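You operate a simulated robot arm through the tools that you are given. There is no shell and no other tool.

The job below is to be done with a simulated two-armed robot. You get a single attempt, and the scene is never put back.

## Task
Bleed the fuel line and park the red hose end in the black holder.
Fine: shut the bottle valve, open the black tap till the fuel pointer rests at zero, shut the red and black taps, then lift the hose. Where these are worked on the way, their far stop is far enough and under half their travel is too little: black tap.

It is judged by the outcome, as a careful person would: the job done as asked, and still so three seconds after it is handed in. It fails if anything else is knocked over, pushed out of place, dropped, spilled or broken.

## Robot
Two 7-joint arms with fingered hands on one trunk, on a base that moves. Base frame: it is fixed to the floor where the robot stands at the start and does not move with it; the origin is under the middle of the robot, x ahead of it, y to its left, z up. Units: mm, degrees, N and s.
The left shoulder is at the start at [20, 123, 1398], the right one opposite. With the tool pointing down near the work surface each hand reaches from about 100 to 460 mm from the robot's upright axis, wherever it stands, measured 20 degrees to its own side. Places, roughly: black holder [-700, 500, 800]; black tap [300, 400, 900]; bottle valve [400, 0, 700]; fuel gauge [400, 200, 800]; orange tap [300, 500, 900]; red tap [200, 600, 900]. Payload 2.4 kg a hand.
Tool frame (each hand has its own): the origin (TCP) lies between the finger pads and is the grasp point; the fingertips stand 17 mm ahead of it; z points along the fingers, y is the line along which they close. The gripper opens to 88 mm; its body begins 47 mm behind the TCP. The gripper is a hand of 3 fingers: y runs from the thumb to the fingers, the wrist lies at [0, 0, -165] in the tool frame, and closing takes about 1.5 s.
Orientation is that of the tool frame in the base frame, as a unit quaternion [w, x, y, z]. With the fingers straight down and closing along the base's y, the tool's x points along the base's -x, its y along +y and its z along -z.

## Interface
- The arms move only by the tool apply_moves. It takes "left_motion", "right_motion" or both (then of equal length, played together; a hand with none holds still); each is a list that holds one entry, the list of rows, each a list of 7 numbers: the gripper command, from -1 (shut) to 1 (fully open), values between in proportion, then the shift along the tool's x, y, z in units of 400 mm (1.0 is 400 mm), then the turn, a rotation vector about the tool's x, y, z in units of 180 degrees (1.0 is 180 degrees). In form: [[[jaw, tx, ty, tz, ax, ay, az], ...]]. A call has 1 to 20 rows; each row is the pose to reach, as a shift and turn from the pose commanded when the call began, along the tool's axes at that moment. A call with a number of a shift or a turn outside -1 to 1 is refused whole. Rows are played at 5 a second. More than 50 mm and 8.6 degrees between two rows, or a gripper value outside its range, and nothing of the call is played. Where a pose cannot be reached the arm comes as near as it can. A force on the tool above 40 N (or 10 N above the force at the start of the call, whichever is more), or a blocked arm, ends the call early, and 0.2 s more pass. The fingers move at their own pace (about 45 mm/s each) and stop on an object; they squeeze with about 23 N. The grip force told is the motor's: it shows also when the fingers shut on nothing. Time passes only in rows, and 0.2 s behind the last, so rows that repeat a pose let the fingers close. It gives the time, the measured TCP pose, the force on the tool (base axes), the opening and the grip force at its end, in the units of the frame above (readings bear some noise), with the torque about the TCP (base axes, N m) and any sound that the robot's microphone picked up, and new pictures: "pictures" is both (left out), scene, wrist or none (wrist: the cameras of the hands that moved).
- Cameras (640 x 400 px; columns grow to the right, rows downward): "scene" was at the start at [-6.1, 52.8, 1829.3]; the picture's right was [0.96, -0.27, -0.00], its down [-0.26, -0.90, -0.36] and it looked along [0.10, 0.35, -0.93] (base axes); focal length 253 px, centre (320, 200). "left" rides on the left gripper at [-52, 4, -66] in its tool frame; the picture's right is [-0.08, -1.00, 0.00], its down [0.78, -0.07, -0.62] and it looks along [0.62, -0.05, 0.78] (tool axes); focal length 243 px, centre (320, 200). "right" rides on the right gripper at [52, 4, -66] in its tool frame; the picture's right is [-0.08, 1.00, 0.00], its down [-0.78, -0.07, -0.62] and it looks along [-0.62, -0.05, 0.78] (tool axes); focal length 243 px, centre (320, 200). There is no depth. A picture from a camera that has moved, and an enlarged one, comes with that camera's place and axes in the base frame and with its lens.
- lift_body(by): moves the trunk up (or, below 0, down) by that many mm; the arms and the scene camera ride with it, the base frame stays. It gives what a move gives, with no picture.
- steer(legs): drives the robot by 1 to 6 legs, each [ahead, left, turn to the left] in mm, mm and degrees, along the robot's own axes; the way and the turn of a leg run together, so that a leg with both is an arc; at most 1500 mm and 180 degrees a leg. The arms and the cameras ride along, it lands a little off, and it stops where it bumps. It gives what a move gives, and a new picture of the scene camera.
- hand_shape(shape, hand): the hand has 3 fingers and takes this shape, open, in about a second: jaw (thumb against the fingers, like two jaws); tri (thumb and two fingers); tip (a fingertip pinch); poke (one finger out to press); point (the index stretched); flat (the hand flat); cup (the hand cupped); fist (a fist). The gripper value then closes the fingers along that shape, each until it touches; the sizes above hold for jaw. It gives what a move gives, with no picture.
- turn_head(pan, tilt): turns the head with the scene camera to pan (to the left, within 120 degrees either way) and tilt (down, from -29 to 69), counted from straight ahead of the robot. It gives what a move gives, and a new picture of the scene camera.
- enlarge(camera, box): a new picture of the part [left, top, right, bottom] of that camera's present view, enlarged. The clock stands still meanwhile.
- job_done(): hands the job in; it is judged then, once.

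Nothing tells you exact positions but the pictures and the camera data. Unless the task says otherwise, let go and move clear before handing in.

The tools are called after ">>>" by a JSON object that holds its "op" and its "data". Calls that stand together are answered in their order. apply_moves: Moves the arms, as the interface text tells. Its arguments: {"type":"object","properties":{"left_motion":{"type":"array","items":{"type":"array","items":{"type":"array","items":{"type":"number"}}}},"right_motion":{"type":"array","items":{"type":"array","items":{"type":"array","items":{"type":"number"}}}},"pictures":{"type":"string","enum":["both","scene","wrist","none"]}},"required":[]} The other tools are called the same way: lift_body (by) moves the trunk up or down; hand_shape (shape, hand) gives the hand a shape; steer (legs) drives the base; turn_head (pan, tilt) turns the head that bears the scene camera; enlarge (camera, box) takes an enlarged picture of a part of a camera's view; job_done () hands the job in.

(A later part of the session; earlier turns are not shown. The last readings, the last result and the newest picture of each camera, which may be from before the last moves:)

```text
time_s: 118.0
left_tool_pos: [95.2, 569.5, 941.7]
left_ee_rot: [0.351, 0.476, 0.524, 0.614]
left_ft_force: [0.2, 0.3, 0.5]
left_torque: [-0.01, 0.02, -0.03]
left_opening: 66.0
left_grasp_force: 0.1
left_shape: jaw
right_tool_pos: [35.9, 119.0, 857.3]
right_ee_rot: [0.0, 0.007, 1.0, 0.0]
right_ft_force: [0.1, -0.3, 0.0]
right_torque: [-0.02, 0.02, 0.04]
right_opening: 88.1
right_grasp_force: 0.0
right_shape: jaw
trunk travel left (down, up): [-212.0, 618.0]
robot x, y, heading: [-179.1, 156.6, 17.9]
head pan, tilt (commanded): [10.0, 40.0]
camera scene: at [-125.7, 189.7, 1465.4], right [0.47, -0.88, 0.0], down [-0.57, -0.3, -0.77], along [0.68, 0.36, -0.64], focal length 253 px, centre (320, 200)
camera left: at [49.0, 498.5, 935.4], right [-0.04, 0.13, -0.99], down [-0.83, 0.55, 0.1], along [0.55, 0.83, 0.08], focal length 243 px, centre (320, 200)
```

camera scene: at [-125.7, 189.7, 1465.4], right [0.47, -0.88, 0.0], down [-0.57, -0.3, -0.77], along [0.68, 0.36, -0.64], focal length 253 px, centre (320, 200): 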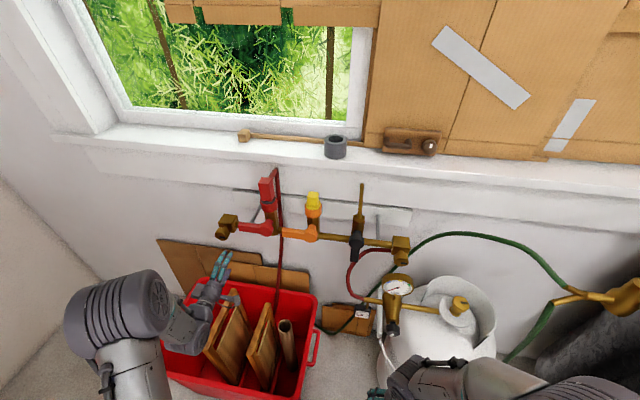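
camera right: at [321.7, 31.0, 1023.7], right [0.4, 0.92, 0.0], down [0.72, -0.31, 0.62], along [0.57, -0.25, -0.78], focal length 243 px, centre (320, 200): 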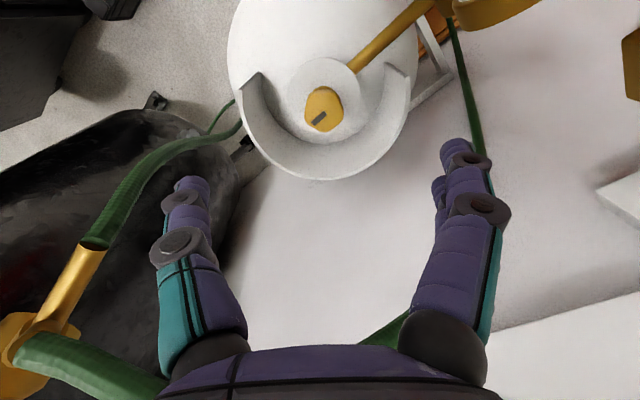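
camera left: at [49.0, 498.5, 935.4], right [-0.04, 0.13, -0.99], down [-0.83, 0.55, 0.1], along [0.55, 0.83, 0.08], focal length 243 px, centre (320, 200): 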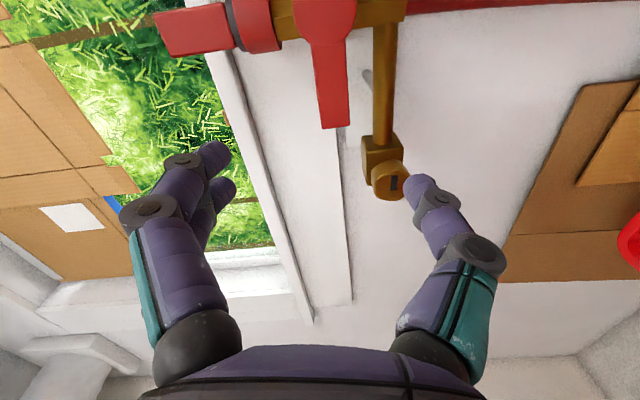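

Red lever now lies left (shut), parallel to orange. Next I go back to the black lever: roll the hand to level and move right to l≈201.

>>> {"op": "apply_moves", "data": {"left_motion": [[[0.8, -0.0612, 0.001, 0.001, 0, 0, -0.0438], [0.8, -0.1223, 0.002, 0.002, 0, 0, -0.0876], [0.8, -0.1835, 0.003, 0.003, 0, 0, -0.1314], [0.8, -0.2446, 0.004, 0.005, 0, 0, -0.1752], [0.8, -0.3058, 0.005, 0.006, 0, 0, -0.219], [0.8, -0.3669, 0.006, 0.007, 0, 0, -0.2628], [0.8, -0.4281, 0.007, 0.008, 0, 0, -0.3066], [0.8, -0.4892, 0.008, 0.009, 0, 0, -0.3504], [0.8, -0.5504, 0.009, 0.01, 0, 0, -0.3942], [0.8, -0.6115, 0.01, 0.012, 0, 0, -0.438], [0.8, -0.6727, 0.011, 0.013, 0, 0, -0.4818], [0.8, -0.7338, 0.012, 0.014, 0, 0, -0.5256], [0.8, -0.795, 0.0128, 0.015, 0, 0, -0.5694], [0.8, -0.795, 0.0128, 0.015, 0, 0, -0.5694]]], "pictures": "both"}}

```text
time_s: 121.0
left_tool_pos: [201.0, 273.9, 876.6]
left_ee_rot: [0.698, -0.111, 0.699, 0.11]
left_ft_force: [0.6, 0.7, -0.1]
left_torque: [-0.01, 0.02, 0.01]
left_opening: 79.2
left_grasp_force: 0.1
left_shape: jaw
right_tool_pos: [36.7, 118.2, 857.4]
right_ee_rot: [0.001, 0.007, 1.0, 0.0]
right_ft_force: [0.1, -0.6, 0.2]
right_torque: [0.0, -0.03, -0.02]
right_opening: 88.0
right_grasp_force: 0.1
right_shape: jaw
trunk travel left (down, up): [-212.0, 618.0]
robot x, y, heading: [-180.4, 155.4, 18.0]
head pan, tilt (commanded): [10.0, 40.0]
camera scene: at [-125.4, 189.6, 1465.4], right [0.47, -0.88, 0.0], down [-0.57, -0.3, -0.77], along [0.68, 0.36, -0.64], focal length 253 px, centre (320, 200)
camera left: at [135.2, 257.3, 929.6], right [0.31, -0.95, 0.08], down [-0.57, -0.26, -0.78], along [0.76, 0.19, -0.62], focal length 243 px, centre (320, 200)
```

scene: 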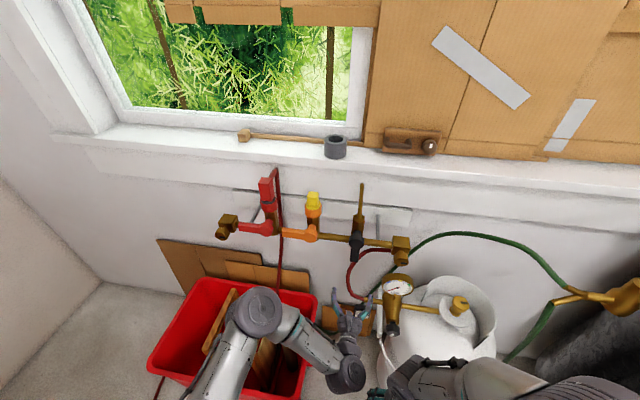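
left: 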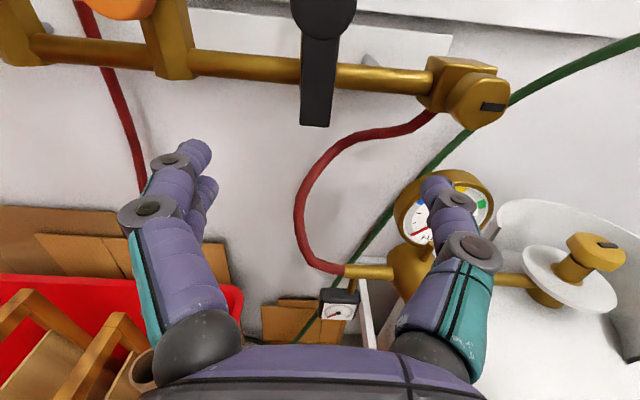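

Aligned with the black lever again. Advance, cage it and swing it back left (shut).

>>> {"op": "apply_moves", "data": {"left_motion": [[[0.8, 0, 0.004, 0.09, 0, 0, 0], [0.8, 0, 0.004, 0.18, 0, 0, 0], [0.8, 0, 0.004, 0.26, 0, 0, 0], [0.8, 0, 0.004, 0.31, 0, 0, 0], [0.8, 0, 0.004, 0.341, 0, 0, 0], [0.8, 0, 0.004, 0.341, 0, 0, 0]]], "pictures": "wrist"}}

```text
time_s: 122.5
left_tool_pos: [329.2, 318.0, 876.7]
left_ee_rot: [0.698, -0.11, 0.699, 0.111]
left_ft_force: [-0.6, 0.0, 0.6]
left_torque: [0.01, 0.03, -0.01]
left_opening: 79.2
left_grasp_force: 0.2
left_shape: jaw
right_tool_pos: [36.6, 118.3, 857.7]
right_ee_rot: [0.0, 0.007, 1.0, 0.0]
right_ft_force: [-0.2, -0.1, 0.1]
right_torque: [0.0, -0.02, 0.01]
right_opening: 88.0
right_grasp_force: 0.3
right_shape: jaw
trunk travel left (down, up): [-212.0, 618.0]
robot x, y, heading: [-182.5, 156.2, 18.1]
head pan, tilt (commanded): [10.0, 40.0]
camera left: at [264.5, 301.5, 930.1], right [0.31, -0.95, 0.08], down [-0.57, -0.25, -0.78], along [0.76, 0.19, -0.62], focal length 243 px, centre (320, 200)
```

left: 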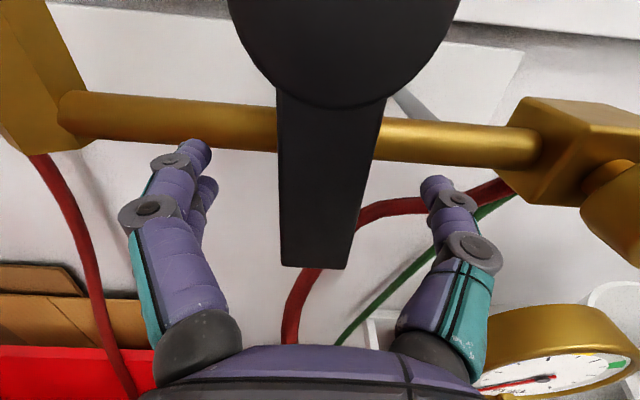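

>>> {"op": "apply_moves", "data": {"left_motion": [[[-0.6, 0, 0, 0, 0, 0, 0], [-0.6, 0, 0, 0, 0, 0, 0], [-0.6, 0, 0, 0, 0, 0, 0], [-0.6, 0, 0, 0, 0, 0, 0], [-0.6, 0, 0, 0, 0, 0, 0], [-0.6, 0, 0, 0, 0, 0, 0], [-0.6, -0.0013, 0.0187, 0, 0, 0, 0.045], [-0.6, -0.0053, 0.037, 0, 0, 0, 0.09], [-0.6, -0.0118, 0.0545, 0, 0, 0, 0.135], [-0.6, -0.0206, 0.071, 0, 0, 0, 0.18], [-0.6, -0.0318, 0.0861, 0, 0, 0, 0.225], [-0.6, -0.0449, 0.0994, 0, 0, 0, 0.27], [-0.6, -0.0598, 0.1108, 0, 0, 0, 0.315], [-0.6, -0.0761, 0.1199, 0, 0, 0, 0.36], [-0.6, -0.0936, 0.1267, 0, 0, 0, 0.405], [-0.6, -0.1118, 0.1309, 0, 0, 0, 0.45], [-0.6, -0.1304, 0.1325, 0, 0, 0, 0.495]]], "pictures": "both"}}

```text
time_s: 126.0
left_tool_pos: [312.2, 368.7, 930.6]
left_ee_rot: [0.418, 0.413, 0.574, 0.57]
left_ft_force: [1.2, -0.3, 0.3]
left_torque: [0.01, 0.0, 0.01]
left_opening: 17.7
left_grasp_force: 0.0
left_shape: jaw
right_tool_pos: [36.6, 117.9, 858.7]
right_ee_rot: [-0.001, 0.006, 1.0, 0.0]
right_ft_force: [0.9, 0.0, -0.5]
right_torque: [-0.01, -0.01, 0.0]
right_opening: 88.2
right_grasp_force: 0.1
right_shape: jaw
trunk travel left (down, up): [-212.0, 618.0]
robot x, y, heading: [-178.7, 156.8, 17.9]
head pan, tilt (commanded): [10.0, 40.0]
camera scene: at [-125.4, 189.5, 1465.5], right [0.47, -0.88, 0.0], down [-0.57, -0.3, -0.77], along [0.68, 0.36, -0.64], focal length 253 px, centre (320, 200)
camera left: at [265.3, 298.4, 935.1], right [0.03, -0.09, -1.0], down [-0.83, 0.55, -0.08], along [0.55, 0.83, -0.06], focal length 243 px, centre (320, 200)
```

scene: 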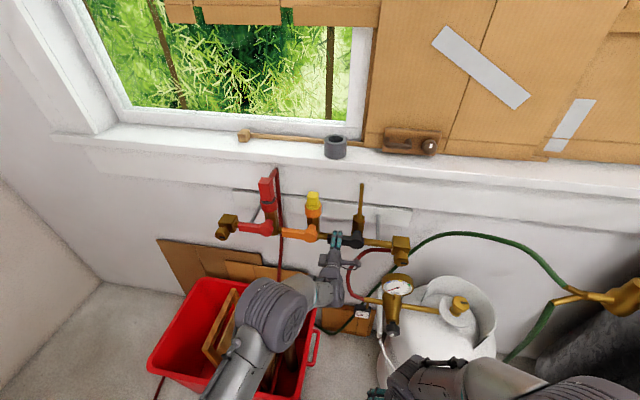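
left: 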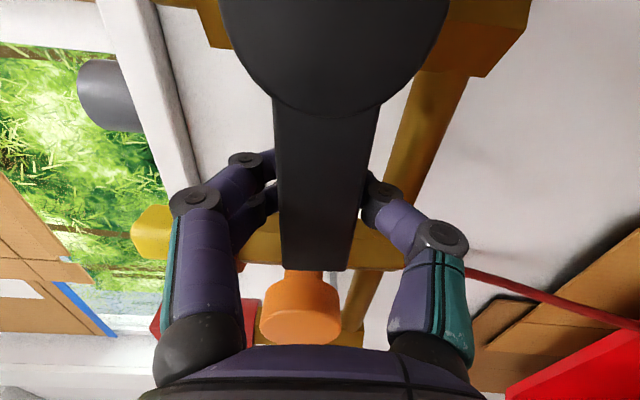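

Now a small extra push to be sure that the black lever is at its shut stop.

>>> {"op": "apply_moves", "data": {"left_motion": [[[-0.6, -0.0006, 0.0095, 0, 0, 0, 0.022], [-0.6, -0.0013, 0.0187, 0, 0, 0, 0.045], [-0.6, -0.003, 0.028, 0, 0, 0, 0.068], [-0.6, -0.003, 0.028, 0, 0, 0, 0.068]]], "pictures": "wrist"}}

```text
time_s: 127.0
left_tool_pos: [313.9, 366.4, 940.2]
left_ee_rot: [0.356, 0.471, 0.528, 0.61]
left_ft_force: [-0.7, -2.8, -7.1]
left_torque: [-0.12, 0.02, -0.01]
left_opening: 22.7
left_grasp_force: 0.0
left_shape: jaw
right_tool_pos: [35.7, 118.5, 857.5]
right_ee_rot: [-0.001, 0.007, 1.0, 0.001]
right_ft_force: [0.1, -0.6, -0.2]
right_torque: [0.01, 0.0, -0.01]
right_opening: 87.9
right_grasp_force: 0.0
right_shape: jaw
trunk travel left (down, up): [-212.0, 618.0]
robot x, y, heading: [-180.0, 161.1, 17.9]
head pan, tilt (commanded): [10.0, 40.0]
camera left: at [266.1, 296.8, 934.7], right [-0.04, 0.11, -0.99], down [-0.83, 0.55, 0.09], along [0.56, 0.83, 0.07], focal length 243 px, centre (320, 200)
```

left: 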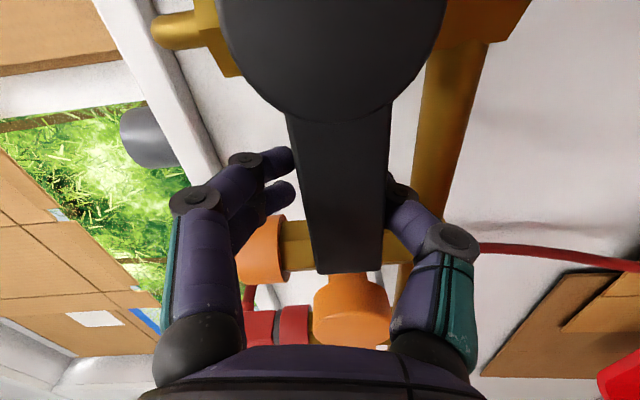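

Black is shut at its stop as well. Open, back out and inspect.

>>> {"op": "apply_moves", "data": {"left_motion": [[[0.5, 0, 0, 0, 0, 0, 0], [0.5, 0, 0, 0, 0, 0, 0], [0.5, 0, 0, 0, 0, 0, 0], [0.5, 0, 0, 0, 0, 0, 0], [0.5, 0, 0, -0.05, 0, 0, 0], [0.5, 0, 0, -0.12, 0, 0, 0], [0.5, 0, 0, -0.2, 0, 0, 0], [0.5, 0, 0, -0.28, 0, 0, 0], [0.5, 0, 0, -0.36, 0, 0, 0], [0.5, 0, 0, -0.42, 0, 0, 0]]], "pictures": "scene"}}

>>> {"op": "enlarge", "data": {"camera": "scene", "box": [200, 150, 440, 300]}}

>>> {"op": "enlarge", "data": {"camera": "scene", "box": [235, 150, 315, 250]}}

```text
time_s: 129.2
left_tool_pos: [151.6, 315.4, 940.2]
left_ee_rot: [0.356, 0.471, 0.527, 0.611]
left_ft_force: [0.7, -0.1, -0.1]
left_torque: [-0.02, -0.02, 0.01]
left_opening: 65.6
left_grasp_force: 0.1
left_shape: jaw
right_tool_pos: [35.6, 118.9, 857.8]
right_ee_rot: [0.0, 0.007, 1.0, 0.0]
right_ft_force: [0.8, 0.6, 0.1]
right_torque: [0.02, -0.01, 0.03]
right_opening: 88.0
right_grasp_force: 0.0
right_shape: jaw
trunk travel left (down, up): [-212.0, 618.0]
robot x, y, heading: [-181.7, 156.7, 18.3]
head pan, tilt (commanded): [10.0, 40.0]
camera scene: at [-125.6, 189.5, 1465.4], right [0.47, -0.88, 0.0], down [-0.57, -0.3, -0.77], along [0.68, 0.36, -0.64], focal length 253 px, centre (320, 200)
```

scene: 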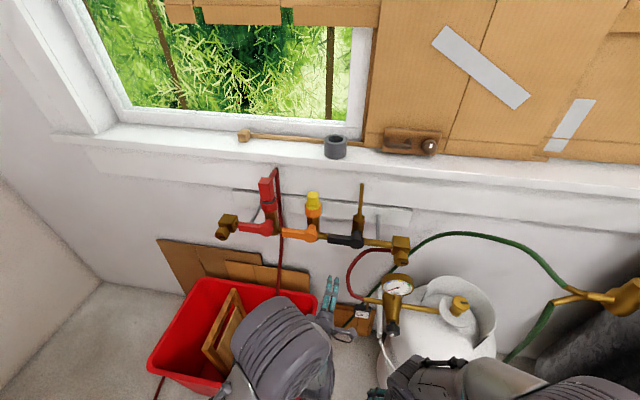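

```text
2.67 times, centred on (320, 225) of scene
camera zoom: at [-125.6, 189.5, 1465.4], right [0.47, -0.88, 0.0], down [-0.57, -0.3, -0.77], along [0.68, 0.36, -0.64], focal length 675 px, centre (320, 133)
```

zoom: 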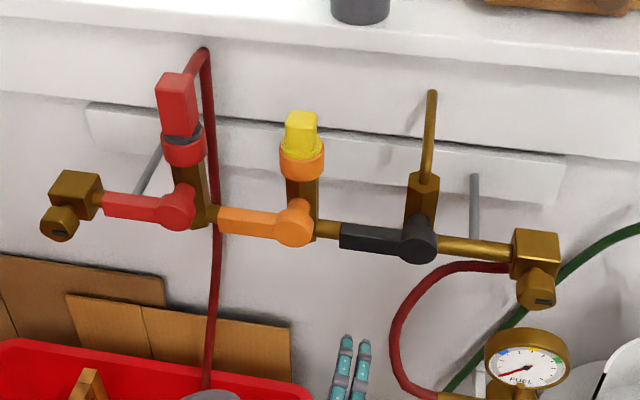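

```text
4.00 times, centred on (275, 200) of scene
camera zoom: at [-125.6, 189.5, 1465.4], right [0.47, -0.88, 0.0], down [-0.57, -0.3, -0.77], along [0.68, 0.36, -0.64], focal length 1012 px, centre (500, 200)
```

zoom: 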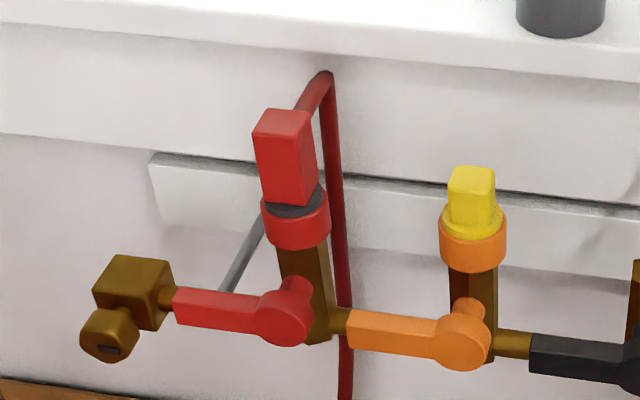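

All three levers lie left (shut) and the gauge is at zero. Before lifting the hose I'll study the black holder with the head camera.

>>> {"op": "turn_head", "data": {"pan": 120, "tilt": 40}}

>>> {"op": "enlarge", "data": {"camera": "scene", "box": [120, 150, 320, 275]}}

```text
time_s: 131.1
left_tool_pos: [152.3, 315.5, 940.5]
left_ee_rot: [0.357, 0.47, 0.528, 0.61]
left_ft_force: [-0.1, -0.3, 0.5]
left_torque: [-0.01, -0.05, 0.02]
left_opening: 65.5
left_grasp_force: 0.0
left_shape: jaw
right_tool_pos: [36.0, 118.9, 857.2]
right_ee_rot: [0.0, 0.007, 1.0, 0.0]
right_ft_force: [-0.1, 0.3, 0.6]
right_torque: [0.01, 0.01, -0.01]
right_opening: 87.9
right_grasp_force: 0.1
right_shape: jaw
trunk travel left (down, up): [-212.0, 618.0]
robot x, y, heading: [-183.2, 155.1, 18.0]
head pan, tilt (commanded): [120.0, 40.0]
camera scene: at [-263.7, 206.5, 1465.5], right [0.67, 0.74, 0.0], down [0.48, -0.43, -0.77], along [-0.57, 0.51, -0.64], focal length 253 px, centre (320, 200)
```

scene: 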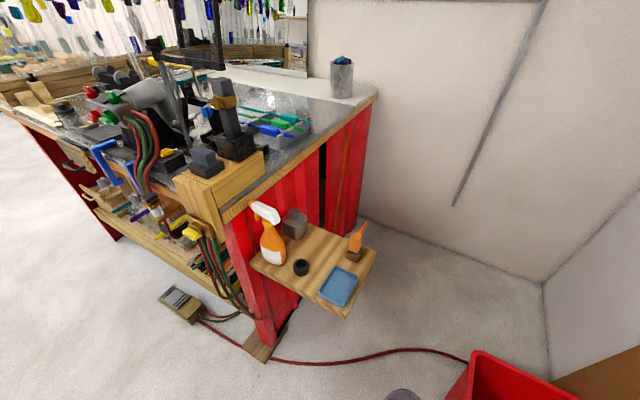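

```text
3.20 times, centred on (220, 212) of scene
camera zoom: at [-263.7, 206.5, 1465.5], right [0.67, 0.74, 0.0], down [0.48, -0.43, -0.77], along [-0.57, 0.51, -0.64], focal length 810 px, centre (640, 160)
```

zoom: 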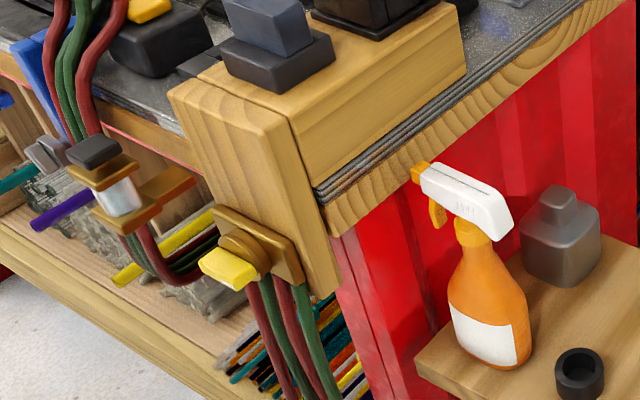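

>>> {"op": "enlarge", "data": {"camera": "scene", "box": [240, 190, 400, 330]}}

```text
2.86 times, centred on (320, 260) of scene
camera zoom: at [-263.7, 206.5, 1465.5], right [0.67, 0.74, 0.0], down [0.48, -0.43, -0.77], along [-0.57, 0.51, -0.64], focal length 723 px, centre (320, 29)
```

zoom: 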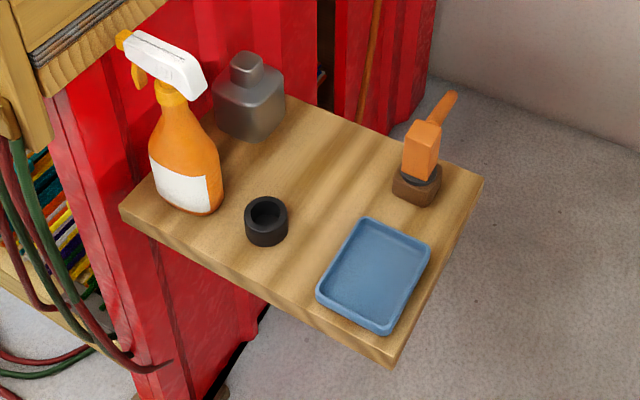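

The shelf is clear to me now: the black ring holder stands between a spray bottle and a blue tray (a brown holder with an orange plug shows how parking looks). Now I'll bring the left hand level in front of the red plug to look at it closely.

>>> {"op": "turn_head", "data": {"pan": 10, "tilt": 35}}

>>> {"op": "apply_moves", "data": {"left_motion": [[[0.8, 0.0438, 0.0098, 0.0115, 0, 0, -0.0433], [0.8, 0.0877, 0.0197, 0.023, 0, 0, -0.0866], [0.8, 0.1315, 0.0295, 0.0346, 0, 0, -0.1299], [0.8, 0.1754, 0.0394, 0.0461, 0, 0, -0.1732], [0.8, 0.2192, 0.0492, 0.0577, 0, 0, -0.2165], [0.8, 0.2631, 0.059, 0.0692, 0, 0, -0.2598], [0.8, 0.3069, 0.0689, 0.0808, 0, 0, -0.303], [0.8, 0.3508, 0.0788, 0.0923, 0, 0, -0.3463], [0.8, 0.3946, 0.0886, 0.1038, 0, 0, -0.3896], [0.8, 0.4385, 0.0985, 0.1154, 0, 0, -0.4329], [0.8, 0.4823, 0.1083, 0.1269, 0, 0, -0.4762], [0.8, 0.5262, 0.1182, 0.1385, 0, 0, -0.5195], [0.8, 0.57, 0.128, 0.15, 0, 0, -0.5628], [0.8, 0.57, 0.128, 0.15, 0, 0, -0.5628]]], "pictures": "both"}}

```text
time_s: 133.0
left_tool_pos: [152.2, 314.8, 939.9]
left_ee_rot: [0.357, 0.47, 0.529, 0.61]
left_ft_force: [0.2, 0.2, 0.2]
left_torque: [0.01, 0.03, 0.03]
left_opening: 65.8
left_grasp_force: 0.1
left_shape: jaw
right_tool_pos: [35.9, 119.3, 858.0]
right_ee_rot: [-0.001, 0.007, 1.0, 0.0]
right_ft_force: [0.0, 0.3, -0.5]
right_torque: [-0.04, 0.01, 0.01]
right_opening: 88.3
right_grasp_force: 0.1
right_shape: jaw
trunk travel left (down, up): [-212.0, 618.0]
robot x, y, heading: [-178.0, 161.4, 17.8]
head pan, tilt (commanded): [10.0, 35.0]
camera scene: at [-122.8, 191.0, 1473.0], right [0.47, -0.88, 0.0], down [-0.51, -0.27, -0.82], along [0.72, 0.39, -0.57], focal length 253 px, centre (320, 200)
```

scene: 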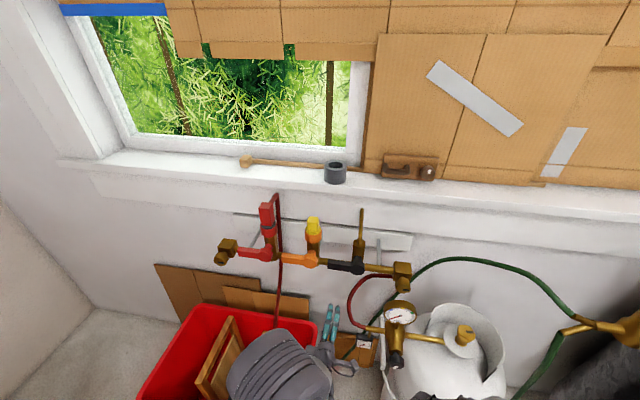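

```text
time_s: 136.0
left_tool_pos: [143.8, 537.0, 1036.5]
left_ee_rot: [0.698, -0.111, 0.698, 0.111]
left_ft_force: [-0.1, -0.6, 0.1]
left_torque: [0.04, 0.0, -0.02]
left_opening: 79.1
left_grasp_force: 0.0
left_shape: jaw
right_tool_pos: [36.2, 121.0, 858.1]
right_ee_rot: [0.0, 0.008, 1.0, 0.0]
right_ft_force: [-0.1, 0.2, -0.4]
right_torque: [-0.03, -0.03, 0.0]
right_opening: 87.9
right_grasp_force: 0.0
right_shape: jaw
trunk travel left (down, up): [-212.0, 618.0]
robot x, y, heading: [-175.9, 161.1, 17.7]
head pan, tilt (commanded): [10.0, 35.0]
camera scene: at [-122.9, 191.1, 1473.0], right [0.47, -0.88, 0.0], down [-0.51, -0.27, -0.82], along [0.72, 0.38, -0.57], focal length 253 px, centre (320, 200)
camera left: at [79.6, 520.4, 1089.1], right [0.31, -0.95, 0.08], down [-0.57, -0.26, -0.78], along [0.76, 0.19, -0.62], focal length 243 px, centre (320, 200)
```

scene: 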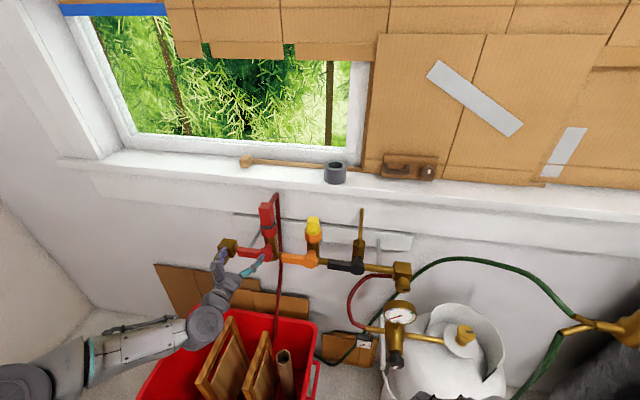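
left: 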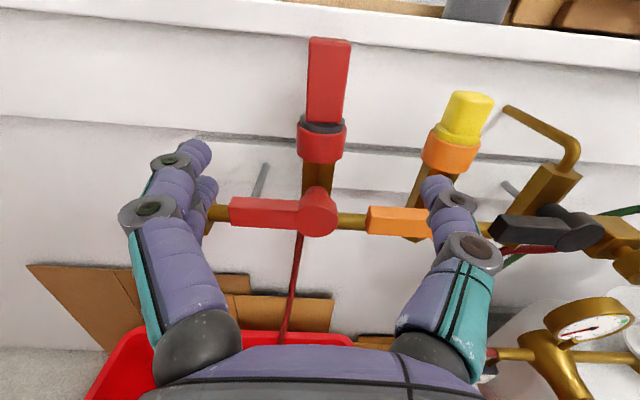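

The plug: a red block ~32 mm wide, z≈1005–1067, l≈461, with the hose leaving at the back toward the wall. I'll pitch the hand 35° downward (so that later the palm clears the shelf items) and then approach it.

>>> {"op": "apply_moves", "data": {"left_motion": [[[0.8, 0, -0.003, 0, 0, 0.039, 0], [0.8, 0, -0.006, 0, 0, 0.078, 0], [0.8, 0, -0.009, 0, 0, 0.117, 0], [0.8, 0, -0.011, 0, 0, 0.156, 0], [0.8, 0, -0.013, 0, 0, 0.1944, 0], [0.8, 0, -0.013, 0, 0, 0.1944, 0]]], "pictures": "both"}}

```text
time_s: 137.4
left_tool_pos: [145.7, 532.2, 1037.5]
left_ee_rot: [0.456, -0.138, 0.876, 0.074]
left_ft_force: [-0.1, 0.0, 1.2]
left_torque: [0.04, 0.02, -0.02]
left_opening: 78.9
left_grasp_force: 0.1
left_shape: jaw
right_tool_pos: [35.9, 118.6, 858.7]
right_ee_rot: [0.0, 0.007, 1.0, -0.001]
right_ft_force: [0.0, 0.8, 0.1]
right_torque: [-0.01, 0.02, -0.01]
right_opening: 88.0
right_grasp_force: 0.0
right_shape: jaw
trunk travel left (down, up): [-212.0, 618.0]
robot x, y, heading: [-182.1, 159.1, 18.1]
head pan, tilt (commanded): [10.0, 35.0]
camera scene: at [-122.9, 191.1, 1473.0], right [0.47, -0.88, 0.0], down [-0.51, -0.27, -0.82], along [0.72, 0.38, -0.57], focal length 253 px, centre (320, 200)
camera left: at [121.2, 528.3, 1117.3], right [0.35, -0.93, 0.07], down [-0.89, -0.36, -0.28], along [0.29, 0.04, -0.96], focal length 243 px, centre (320, 200)
```

scene: 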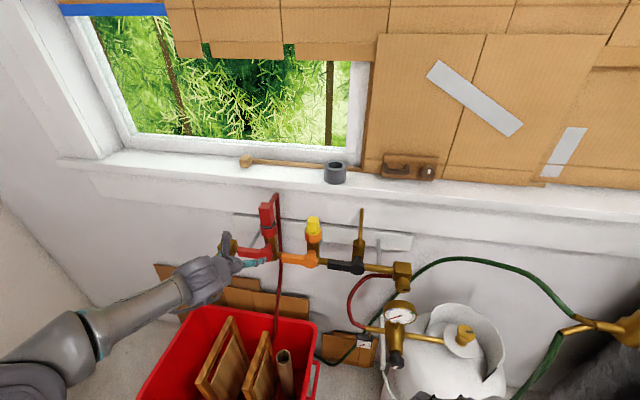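
left: 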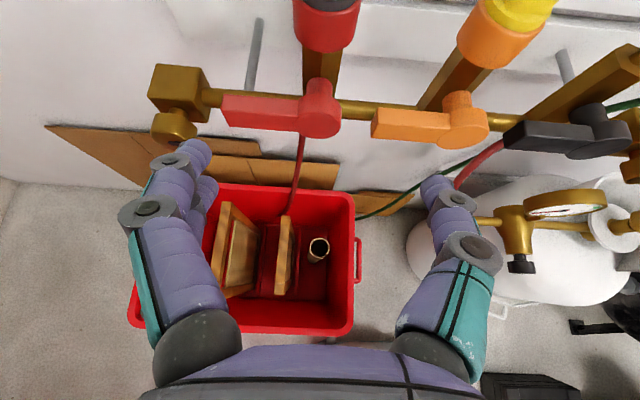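

>>> {"op": "apply_moves", "data": {"left_motion": [[[0.8, -0.0516, 0, 0.0737, 0, 0, 0], [0.8, -0.1032, 0, 0.1475, 0, 0, 0], [0.8, -0.155, 0, 0.2212, 0, 0, 0], [0.8, -0.19, 0, 0.2714, 0, 0, 0], [0.8, -0.19, 0, 0.2714, 0, 0, 0]]], "pictures": "both"}}

```text
time_s: 138.6
left_tool_pos: [271.3, 572.9, 1035.2]
left_ee_rot: [0.455, -0.138, 0.877, 0.073]
left_ft_force: [-0.9, -0.5, -0.3]
left_torque: [0.02, 0.0, -0.01]
left_opening: 79.1
left_grasp_force: 0.0
left_shape: jaw
right_tool_pos: [36.5, 118.2, 857.3]
right_ee_rot: [0.001, 0.007, 1.0, -0.001]
right_ft_force: [-0.1, 0.2, 0.5]
right_torque: [0.03, -0.02, 0.02]
right_opening: 88.3
right_grasp_force: 0.1
right_shape: jaw
trunk travel left (down, up): [-212.0, 618.0]
robot x, y, heading: [-179.7, 154.2, 17.9]
head pan, tilt (commanded): [10.0, 35.0]
camera scene: at [-122.8, 191.1, 1473.0], right [0.47, -0.88, 0.0], down [-0.51, -0.27, -0.82], along [0.72, 0.38, -0.57], focal length 253 px, centre (320, 200)
camera left: at [247.6, 569.5, 1117.1], right [0.35, -0.93, 0.07], down [-0.89, -0.36, -0.28], along [0.29, 0.04, -0.96], focal length 243 px, centre (320, 200)
```

scene: 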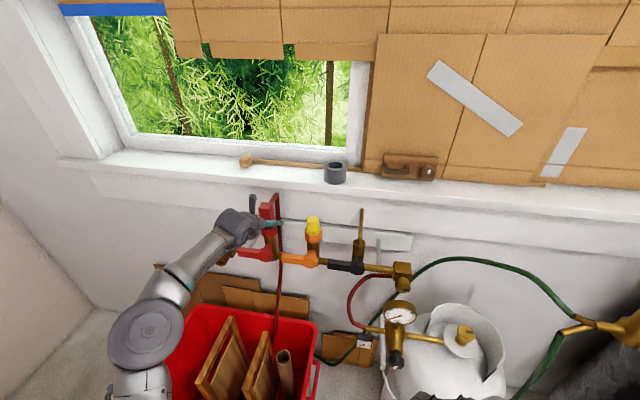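
left: 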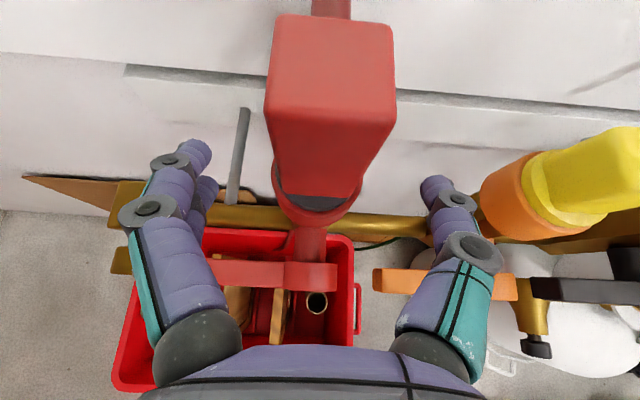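

The block is centred between the fingers: its middle lies about 26 mm further toward the wall. Advance and close on it.

>>> {"op": "apply_moves", "data": {"left_motion": [[[0.8, -0.02, 0, 0.028, 0, 0, 0], [0.8, -0.0373, 0, 0.0532, 0, 0, 0], [0.8, -0.0373, 0, 0.0532, 0, 0, 0], [-1, -0.0373, 0, 0.0532, 0, 0, 0], [-1, -0.0373, 0, 0.0532, 0, 0, 0], [-1, -0.0373, 0, 0.0532, 0, 0, 0], [-1, -0.0373, 0, 0.0532, 0, 0, 0], [-1, -0.0373, 0, 0.0532, 0, 0, 0], [-1, -0.0373, 0, 0.0532, 0, 0, 0], [-1, -0.0373, 0, 0.0532, 0, 0, 0], [-1, -0.0373, 0, 0.0532, 0, 0, 0]]], "pictures": "both"}}

```text
time_s: 141.0
left_tool_pos: [295.4, 580.7, 1035.8]
left_ee_rot: [0.455, -0.139, 0.877, 0.073]
left_ft_force: [0.4, -0.4, -0.4]
left_torque: [0.02, -0.03, -0.04]
left_opening: 26.0
left_grasp_force: 23.4
left_shape: jaw
right_tool_pos: [36.7, 118.7, 857.9]
right_ee_rot: [0.0, 0.007, 1.0, -0.001]
right_ft_force: [0.0, -0.4, -0.2]
right_torque: [-0.03, -0.01, 0.03]
right_opening: 87.8
right_grasp_force: 0.0
right_shape: jaw
trunk travel left (down, up): [-212.0, 618.0]
robot x, y, heading: [-180.7, 157.7, 18.1]
head pan, tilt (commanded): [10.0, 35.0]
camera scene: at [-122.6, 191.2, 1473.0], right [0.47, -0.88, 0.0], down [-0.51, -0.27, -0.82], along [0.72, 0.38, -0.57], focal length 253 px, centre (320, 200)
camera left: at [271.7, 577.7, 1116.3], right [0.35, -0.93, 0.07], down [-0.89, -0.36, -0.28], along [0.29, 0.04, -0.96], focal length 243 px, centre (320, 200)
```

scene: 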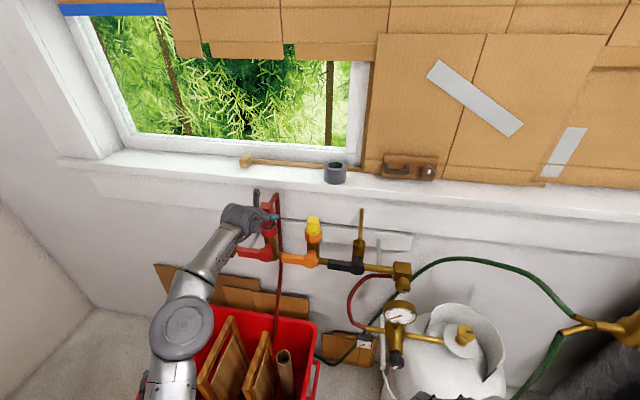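
left: 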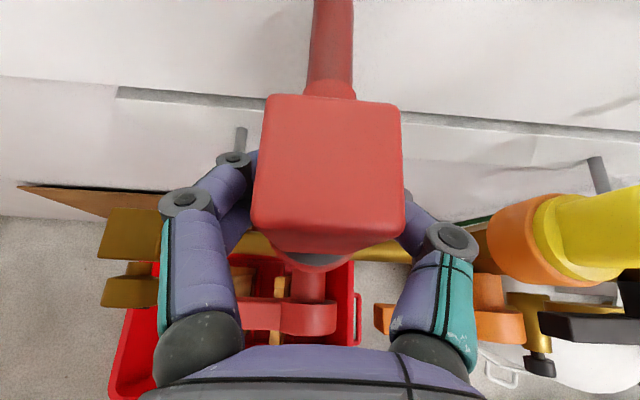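

Good grip on the plug with no side force. Now lift it straight up in small steps.

>>> {"op": "apply_moves", "data": {"left_motion": [[[-1, -0.0102, 0, -0.0072, 0, 0, 0], [-1, -0.0205, 0, -0.0143, 0, 0, 0], [-1, -0.0307, 0, -0.0215, 0, 0, 0], [-1, -0.041, 0, -0.0287, 0, 0, 0], [-1, -0.0614, 0, -0.043, 0, 0, 0], [-1, -0.082, 0, -0.0574, 0, 0, 0], [-1, -0.1024, 0, -0.0717, 0, 0, 0], [-1, -0.1229, 0, -0.086, 0, 0, 0]]], "pictures": "both"}}

```text
time_s: 142.8
left_tool_pos: [288.1, 573.2, 1083.7]
left_ee_rot: [0.456, -0.139, 0.876, 0.073]
left_ft_force: [0.3, -0.5, -1.3]
left_torque: [0.02, -0.01, -0.02]
left_opening: 26.1
left_grasp_force: 22.9
left_shape: jaw
left hand out of reach, approached as far as the arm can: row 6, 7, 8
right_tool_pos: [37.3, 119.3, 857.2]
right_ee_rot: [0.0, 0.007, 1.0, 0.001]
right_ft_force: [0.9, -0.3, -0.3]
right_torque: [0.01, 0.01, 0.01]
right_opening: 88.1
right_grasp_force: 0.1
right_shape: jaw
trunk travel left (down, up): [-212.0, 618.0]
robot x, y, heading: [-177.3, 157.2, 17.9]
head pan, tilt (commanded): [10.0, 35.0]
camera scene: at [-122.6, 191.1, 1473.0], right [0.47, -0.88, 0.0], down [-0.51, -0.27, -0.82], along [0.72, 0.38, -0.57], focal length 253 px, centre (320, 200)
camera left: at [263.8, 569.9, 1165.1], right [0.35, -0.93, 0.07], down [-0.89, -0.36, -0.28], along [0.29, 0.04, -0.96], focal length 243 px, centre (320, 200)
```

scene: 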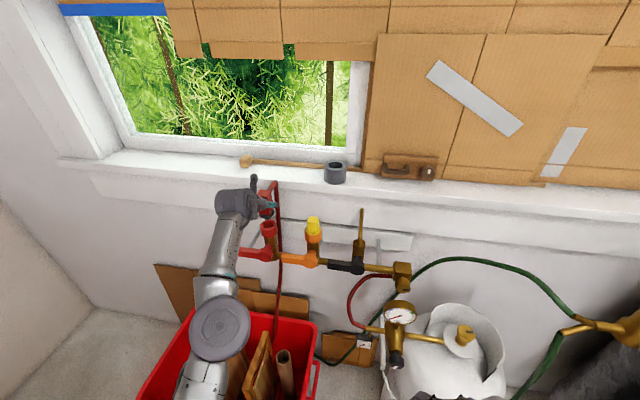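
left: 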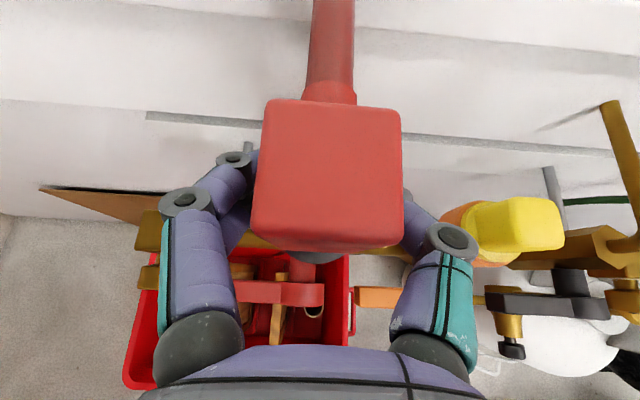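

The plug is off the tap (lifted ~48 mm, no load). The arm is at its reach limit, so I'll raise the trunk 80 mm more and check how the hose hangs.

>>> {"op": "lift_body", "data": {"by": 80}}

>>> {"op": "enlarge", "data": {"camera": "scene", "box": [160, 150, 400, 300]}}

```text
time_s: 144.0
left_tool_pos: [289.2, 573.2, 1163.1]
left_ee_rot: [0.456, -0.138, 0.876, 0.073]
left_ft_force: [-0.8, -0.1, -2.8]
left_torque: [-0.04, -0.02, 0.01]
left_opening: 25.7
left_grasp_force: 22.6
left_shape: jaw
right_tool_pos: [35.8, 118.9, 937.5]
right_ee_rot: [0.0, 0.006, 1.0, 0.0]
right_ft_force: [0.1, -0.5, -0.2]
right_torque: [0.0, 0.01, -0.01]
right_opening: 88.0
right_grasp_force: 0.1
right_shape: jaw
trunk travel left (down, up): [-292.0, 538.0]
robot x, y, heading: [-179.7, 155.0, 18.0]
head pan, tilt (commanded): [10.0, 35.0]
```

```text
2.67 times, centred on (280, 225) of scene
camera zoom: at [-122.4, 191.3, 1552.9], right [0.47, -0.88, 0.0], down [-0.51, -0.27, -0.82], along [0.72, 0.38, -0.57], focal length 675 px, centre (427, 133)
```

zoom: 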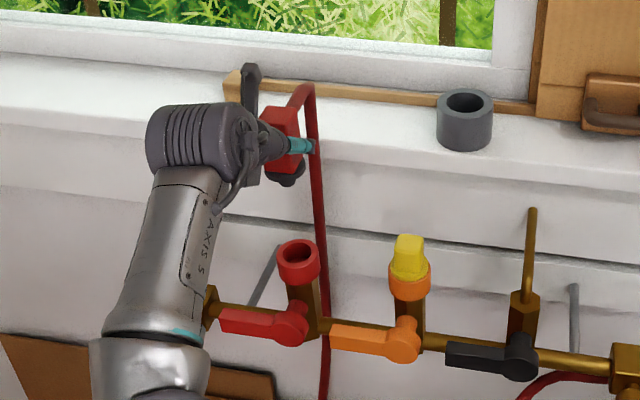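

The plug with its tapered black nose is off and the hose follows. I'll back away from the wall, then draw the arm in.

>>> {"op": "steer", "data": {"legs": [[-120, 0, 0]]}}

>>> {"op": "enlarge", "data": {"camera": "scene", "box": [160, 130, 400, 280]}}

```text
time_s: 145.2
left_tool_pos: [173.2, 535.4, 1163.7]
left_ee_rot: [0.456, -0.14, 0.876, 0.074]
left_ft_force: [-1.0, 0.2, -1.7]
left_torque: [0.0, 0.01, -0.03]
left_opening: 26.0
left_grasp_force: 22.6
left_shape: jaw
right_tool_pos: [-77.6, 83.0, 936.8]
right_ee_rot: [0.0, 0.007, 1.0, 0.0]
right_ft_force: [-0.2, 0.3, -0.5]
right_torque: [0.0, 0.0, -0.02]
right_opening: 87.7
right_grasp_force: 0.0
right_shape: jaw
trunk travel left (down, up): [-292.0, 538.0]
robot x, y, heading: [-295.4, 120.1, 18.1]
head pan, tilt (commanded): [10.0, 35.0]
camera scene: at [-237.9, 153.7, 1553.1], right [0.47, -0.88, 0.0], down [-0.51, -0.27, -0.82], along [0.72, 0.39, -0.57], focal length 253 px, centre (320, 200)
```

scene: 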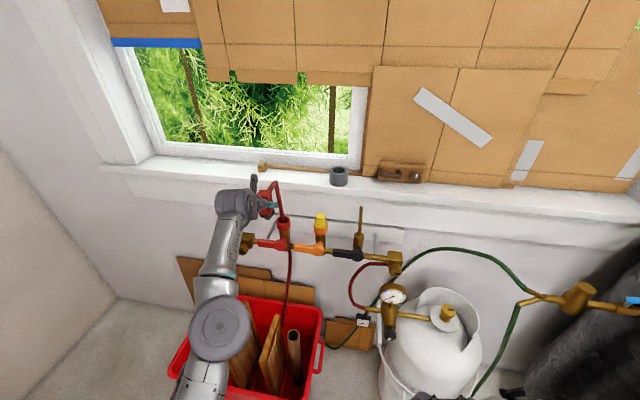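

```text
2.67 times, centred on (280, 205) of scene
camera zoom: at [-237.9, 153.7, 1553.1], right [0.47, -0.88, 0.0], down [-0.51, -0.27, -0.82], along [0.72, 0.39, -0.57], focal length 675 px, centre (427, 187)
```

zoom: 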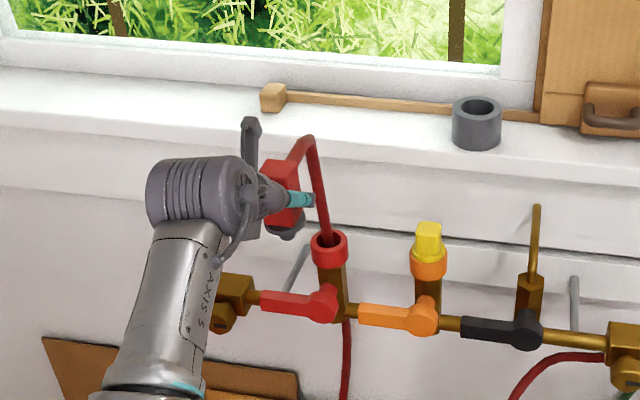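

The hose just trails without load. Now draw the arm in by 200 mm and down a little.

>>> {"op": "apply_moves", "data": {"left_motion": [[[-1, 0.0819, 0, -0.0647, 0, 0, 0], [-1, 0.1639, 0, -0.1294, 0, 0, 0], [-1, 0.2458, 0, -0.1942, 0, 0, 0], [-1, 0.3278, 0, -0.2589, 0, 0, 0], [-1, 0.4097, 0, -0.3236, 0, 0, 0], [-1, 0.4097, 0, -0.3236, 0, 0, 0]]], "pictures": "both"}}

```text
time_s: 146.6
left_tool_pos: [144.9, 563.1, 1190.3]
left_ee_rot: [0.455, -0.139, 0.877, 0.073]
left_ft_force: [0.0, 0.6, -2.1]
left_torque: [-0.01, 0.0, -0.03]
left_opening: 25.9
left_grasp_force: 23.0
left_shape: jaw
left hand out of reach, approached as far as the arm can: row 1, 2, 3, 4, 5, 6
right_tool_pos: [-77.7, 82.4, 938.2]
right_ee_rot: [0.0, 0.008, 1.0, 0.0]
right_ft_force: [-0.5, 1.0, -0.8]
right_torque: [0.01, 0.0, 0.02]
right_opening: 88.0
right_grasp_force: 0.0
right_shape: jaw
trunk travel left (down, up): [-292.0, 538.0]
robot x, y, heading: [-292.5, 120.7, 18.0]
head pan, tilt (commanded): [10.0, 35.0]
camera scene: at [-236.5, 154.3, 1553.0], right [0.47, -0.88, 0.0], down [-0.51, -0.27, -0.82], along [0.72, 0.39, -0.57], focal length 253 px, centre (320, 200)
camera left: at [121.4, 558.9, 1270.7], right [0.35, -0.93, 0.07], down [-0.89, -0.36, -0.28], along [0.29, 0.04, -0.96], focal length 243 px, centre (320, 200)
```

scene: 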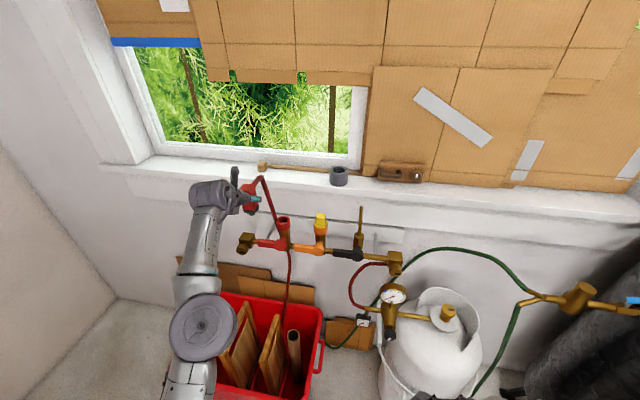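
left: 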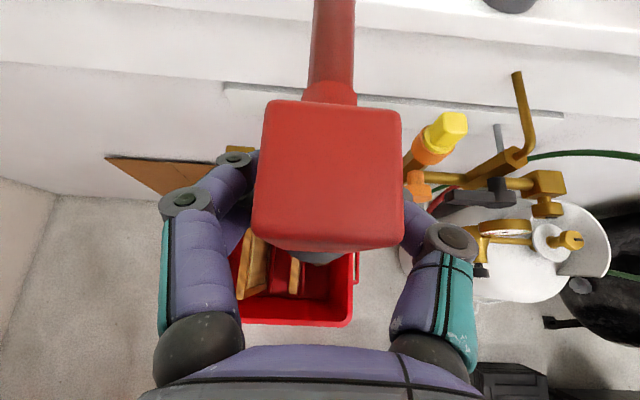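

The arm got stuck high and stretched. I'll first bring the hand down relative to the shoulder (still well in front of the taps), then draw it in.

>>> {"op": "apply_moves", "data": {"left_motion": [[[-1, 0.0614, 0, 0.043, 0, 0, 0], [-1, 0.1229, 0, 0.086, 0, 0, 0], [-1, 0.1843, 0, 0.129, 0, 0, 0], [-1, 0.2457, 0, 0.172, 0, 0, 0], [-1, 0.2457, 0, 0.172, 0, 0, 0]]], "pictures": "scene"}}

```text
time_s: 147.8
left_tool_pos: [177.6, 584.3, 1077.0]
left_ee_rot: [0.455, -0.138, 0.877, 0.073]
left_ft_force: [0.3, 0.1, -1.9]
left_torque: [-0.01, 0.02, -0.02]
left_opening: 26.4
left_grasp_force: 22.4
left_shape: jaw
left hand out of reach, approached as far as the arm can: row 1, 2, 3, 4, 5
right_tool_pos: [-77.4, 81.6, 939.4]
right_ee_rot: [0.0, 0.007, 1.0, 0.0]
right_ft_force: [-0.6, 0.2, 0.7]
right_torque: [0.01, 0.01, -0.02]
right_opening: 87.8
right_grasp_force: 0.1
right_shape: jaw
trunk travel left (down, up): [-292.0, 538.0]
robot x, y, heading: [-292.8, 120.2, 18.1]
head pan, tilt (commanded): [10.0, 35.0]
camera scene: at [-236.5, 154.2, 1553.0], right [0.47, -0.88, 0.0], down [-0.51, -0.27, -0.82], along [0.72, 0.39, -0.57], focal length 253 px, centre (320, 200)
```

scene: 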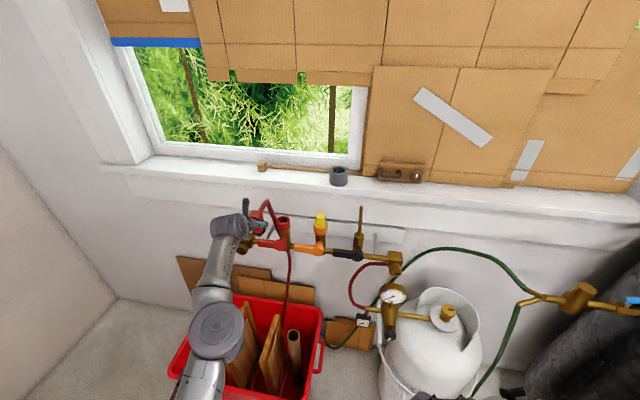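

The arm is locked straight at full stretch. I'll back the robot 150 mm more to have free space, and then swing the hand sideways to the right, which lets the elbow bend.

>>> {"op": "steer", "data": {"legs": [[-150, 0, 0]]}}

>>> {"op": "apply_moves", "data": {"left_motion": [[[-1, 0, -0.075, 0, 0, 0, 0], [-1, 0, -0.15, 0, 0, 0, 0], [-1, 0, -0.225, 0, 0, 0, 0], [-1, 0, -0.3, 0, 0, 0, 0], [-1, 0, -0.375, 0, 0, 0, 0], [-1, 0, -0.375, 0, 0, 0, 0]]], "pictures": "scene"}}

```text
time_s: 149.2
left_tool_pos: [36.9, 537.1, 1078.9]
left_ee_rot: [0.455, -0.138, 0.877, 0.072]
left_ft_force: [-0.1, 0.1, -2.0]
left_torque: [-0.02, 0.03, 0.02]
left_opening: 26.1
left_grasp_force: 22.6
left_shape: jaw
right_tool_pos: [-219.5, 34.4, 938.8]
right_ee_rot: [0.0, 0.008, 1.0, 0.0]
right_ft_force: [-0.1, -0.6, -0.3]
right_torque: [0.02, -0.01, 0.03]
right_opening: 88.1
right_grasp_force: 0.1
right_shape: jaw
trunk travel left (down, up): [-292.0, 538.0]
robot x, y, heading: [-434.3, 74.0, 17.8]
head pan, tilt (commanded): [10.0, 35.0]
camera scene: at [-379.0, 107.8, 1553.1], right [0.47, -0.88, 0.0], down [-0.51, -0.27, -0.82], along [0.72, 0.38, -0.57], focal length 253 px, centre (320, 200)
```

scene: 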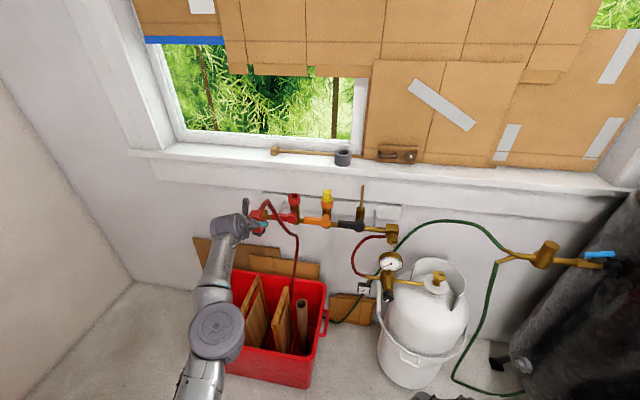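

```text
time_s: 150.6
left_tool_pos: [97.6, 392.6, 1091.2]
left_ee_rot: [0.466, -0.133, 0.871, 0.08]
left_ft_force: [0.7, 0.5, -1.8]
left_torque: [0.01, 0.0, 0.01]
left_opening: 26.0
left_grasp_force: 23.4
left_shape: jaw
left hand out of reach, approached as far as the arm can: row 1, 2, 3, 4, 5, 6
right_tool_pos: [-218.7, 36.6, 936.9]
right_ee_rot: [0.0, 0.008, 1.0, -0.001]
right_ft_force: [0.1, 0.1, 0.1]
right_torque: [0.0, -0.01, 0.01]
right_opening: 88.1
right_grasp_force: 0.1
right_shape: jaw
trunk travel left (down, up): [-292.0, 538.0]
robot x, y, heading: [-436.3, 69.8, 17.6]
head pan, tilt (commanded): [10.0, 35.0]
camera scene: at [-377.9, 108.5, 1553.0], right [0.47, -0.88, 0.0], down [-0.51, -0.27, -0.82], along [0.72, 0.38, -0.57], focal length 253 px, centre (320, 200)
```

scene: 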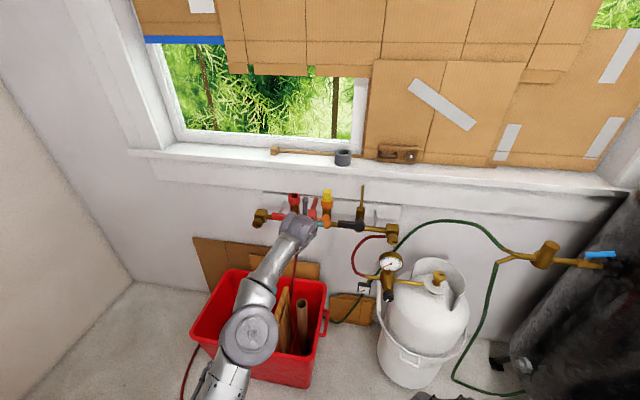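

>>> {"op": "apply_moves", "data": {"left_motion": [[[-1, 0.07, 0, 0.01, 0, 0, 0], [-1, 0.14, 0, 0.02, 0, 0, 0], [-1, 0.21, 0, 0.03, 0, 0, 0], [-1, 0.28, 0, 0.04, 0, 0, 0], [-1, 0.35, 0, 0.05, 0, 0, 0], [-1, 0.42, 0, 0.05, 0, 0, 0], [-1, 0.42, 0, 0.05, 0, 0, 0]]], "pictures": "scene"}}

```text
time_s: 152.2
left_tool_pos: [8.0, 370.2, 928.3]
left_ee_rot: [0.455, -0.138, 0.877, 0.072]
left_ft_force: [0.1, 0.3, -2.2]
left_torque: [-0.02, 0.0, 0.0]
left_opening: 25.7
left_grasp_force: 22.8
left_shape: jaw
right_tool_pos: [-218.2, 35.7, 937.0]
right_ee_rot: [0.0, 0.008, 1.0, 0.0]
right_ft_force: [-0.6, -0.1, 0.6]
right_torque: [-0.01, -0.05, 0.0]
right_opening: 87.8
right_grasp_force: 0.0
right_shape: jaw
trunk travel left (down, up): [-292.0, 538.0]
robot x, y, heading: [-432.9, 74.4, 18.1]
head pan, tilt (commanded): [10.0, 35.0]
camera scene: at [-377.7, 108.1, 1553.0], right [0.47, -0.88, 0.0], down [-0.51, -0.27, -0.82], along [0.72, 0.38, -0.57], focal length 253 px, centre (320, 200)
```

scene: 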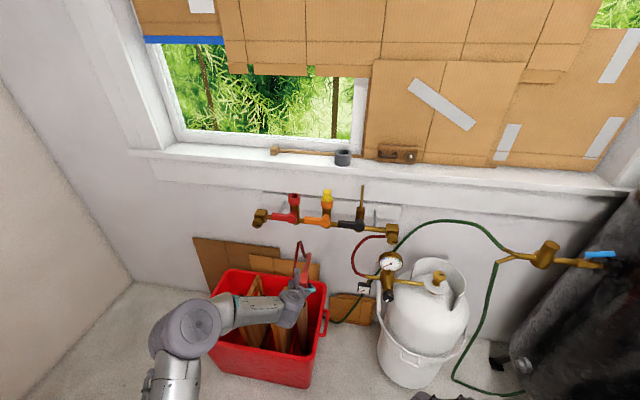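

The elbow is bent again and the arm obeys. Let me see the hose.

>>> {"op": "enlarge", "data": {"camera": "scene", "box": [200, 210, 360, 330]}}

>>> {"op": "enlarge", "data": {"camera": "left", "box": [0, 0, 640, 400]}}

```text
3.33 times, centred on (280, 270) of scene
camera zoom: at [-377.7, 108.1, 1553.0], right [0.47, -0.88, 0.0], down [-0.51, -0.27, -0.82], along [0.72, 0.38, -0.57], focal length 844 px, centre (453, -33)
```

zoom: 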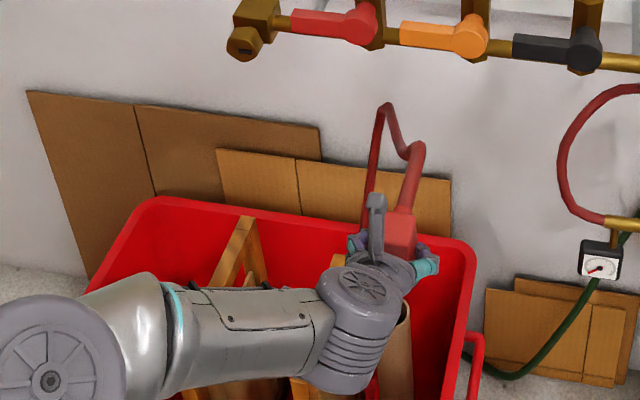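

```text
1.00 times, centred on (320, 200) of left (not enlarged: the box is as wide or as high as the picture)
camera zoom: at [-17.2, 366.5, 1009.7], right [0.35, -0.93, 0.07], down [-0.89, -0.36, -0.28], along [0.29, 0.04, -0.96], focal length 243 px, centre (320, 200)
```

zoom: 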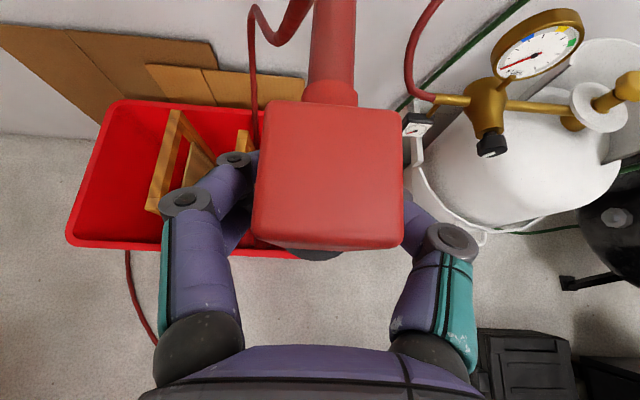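

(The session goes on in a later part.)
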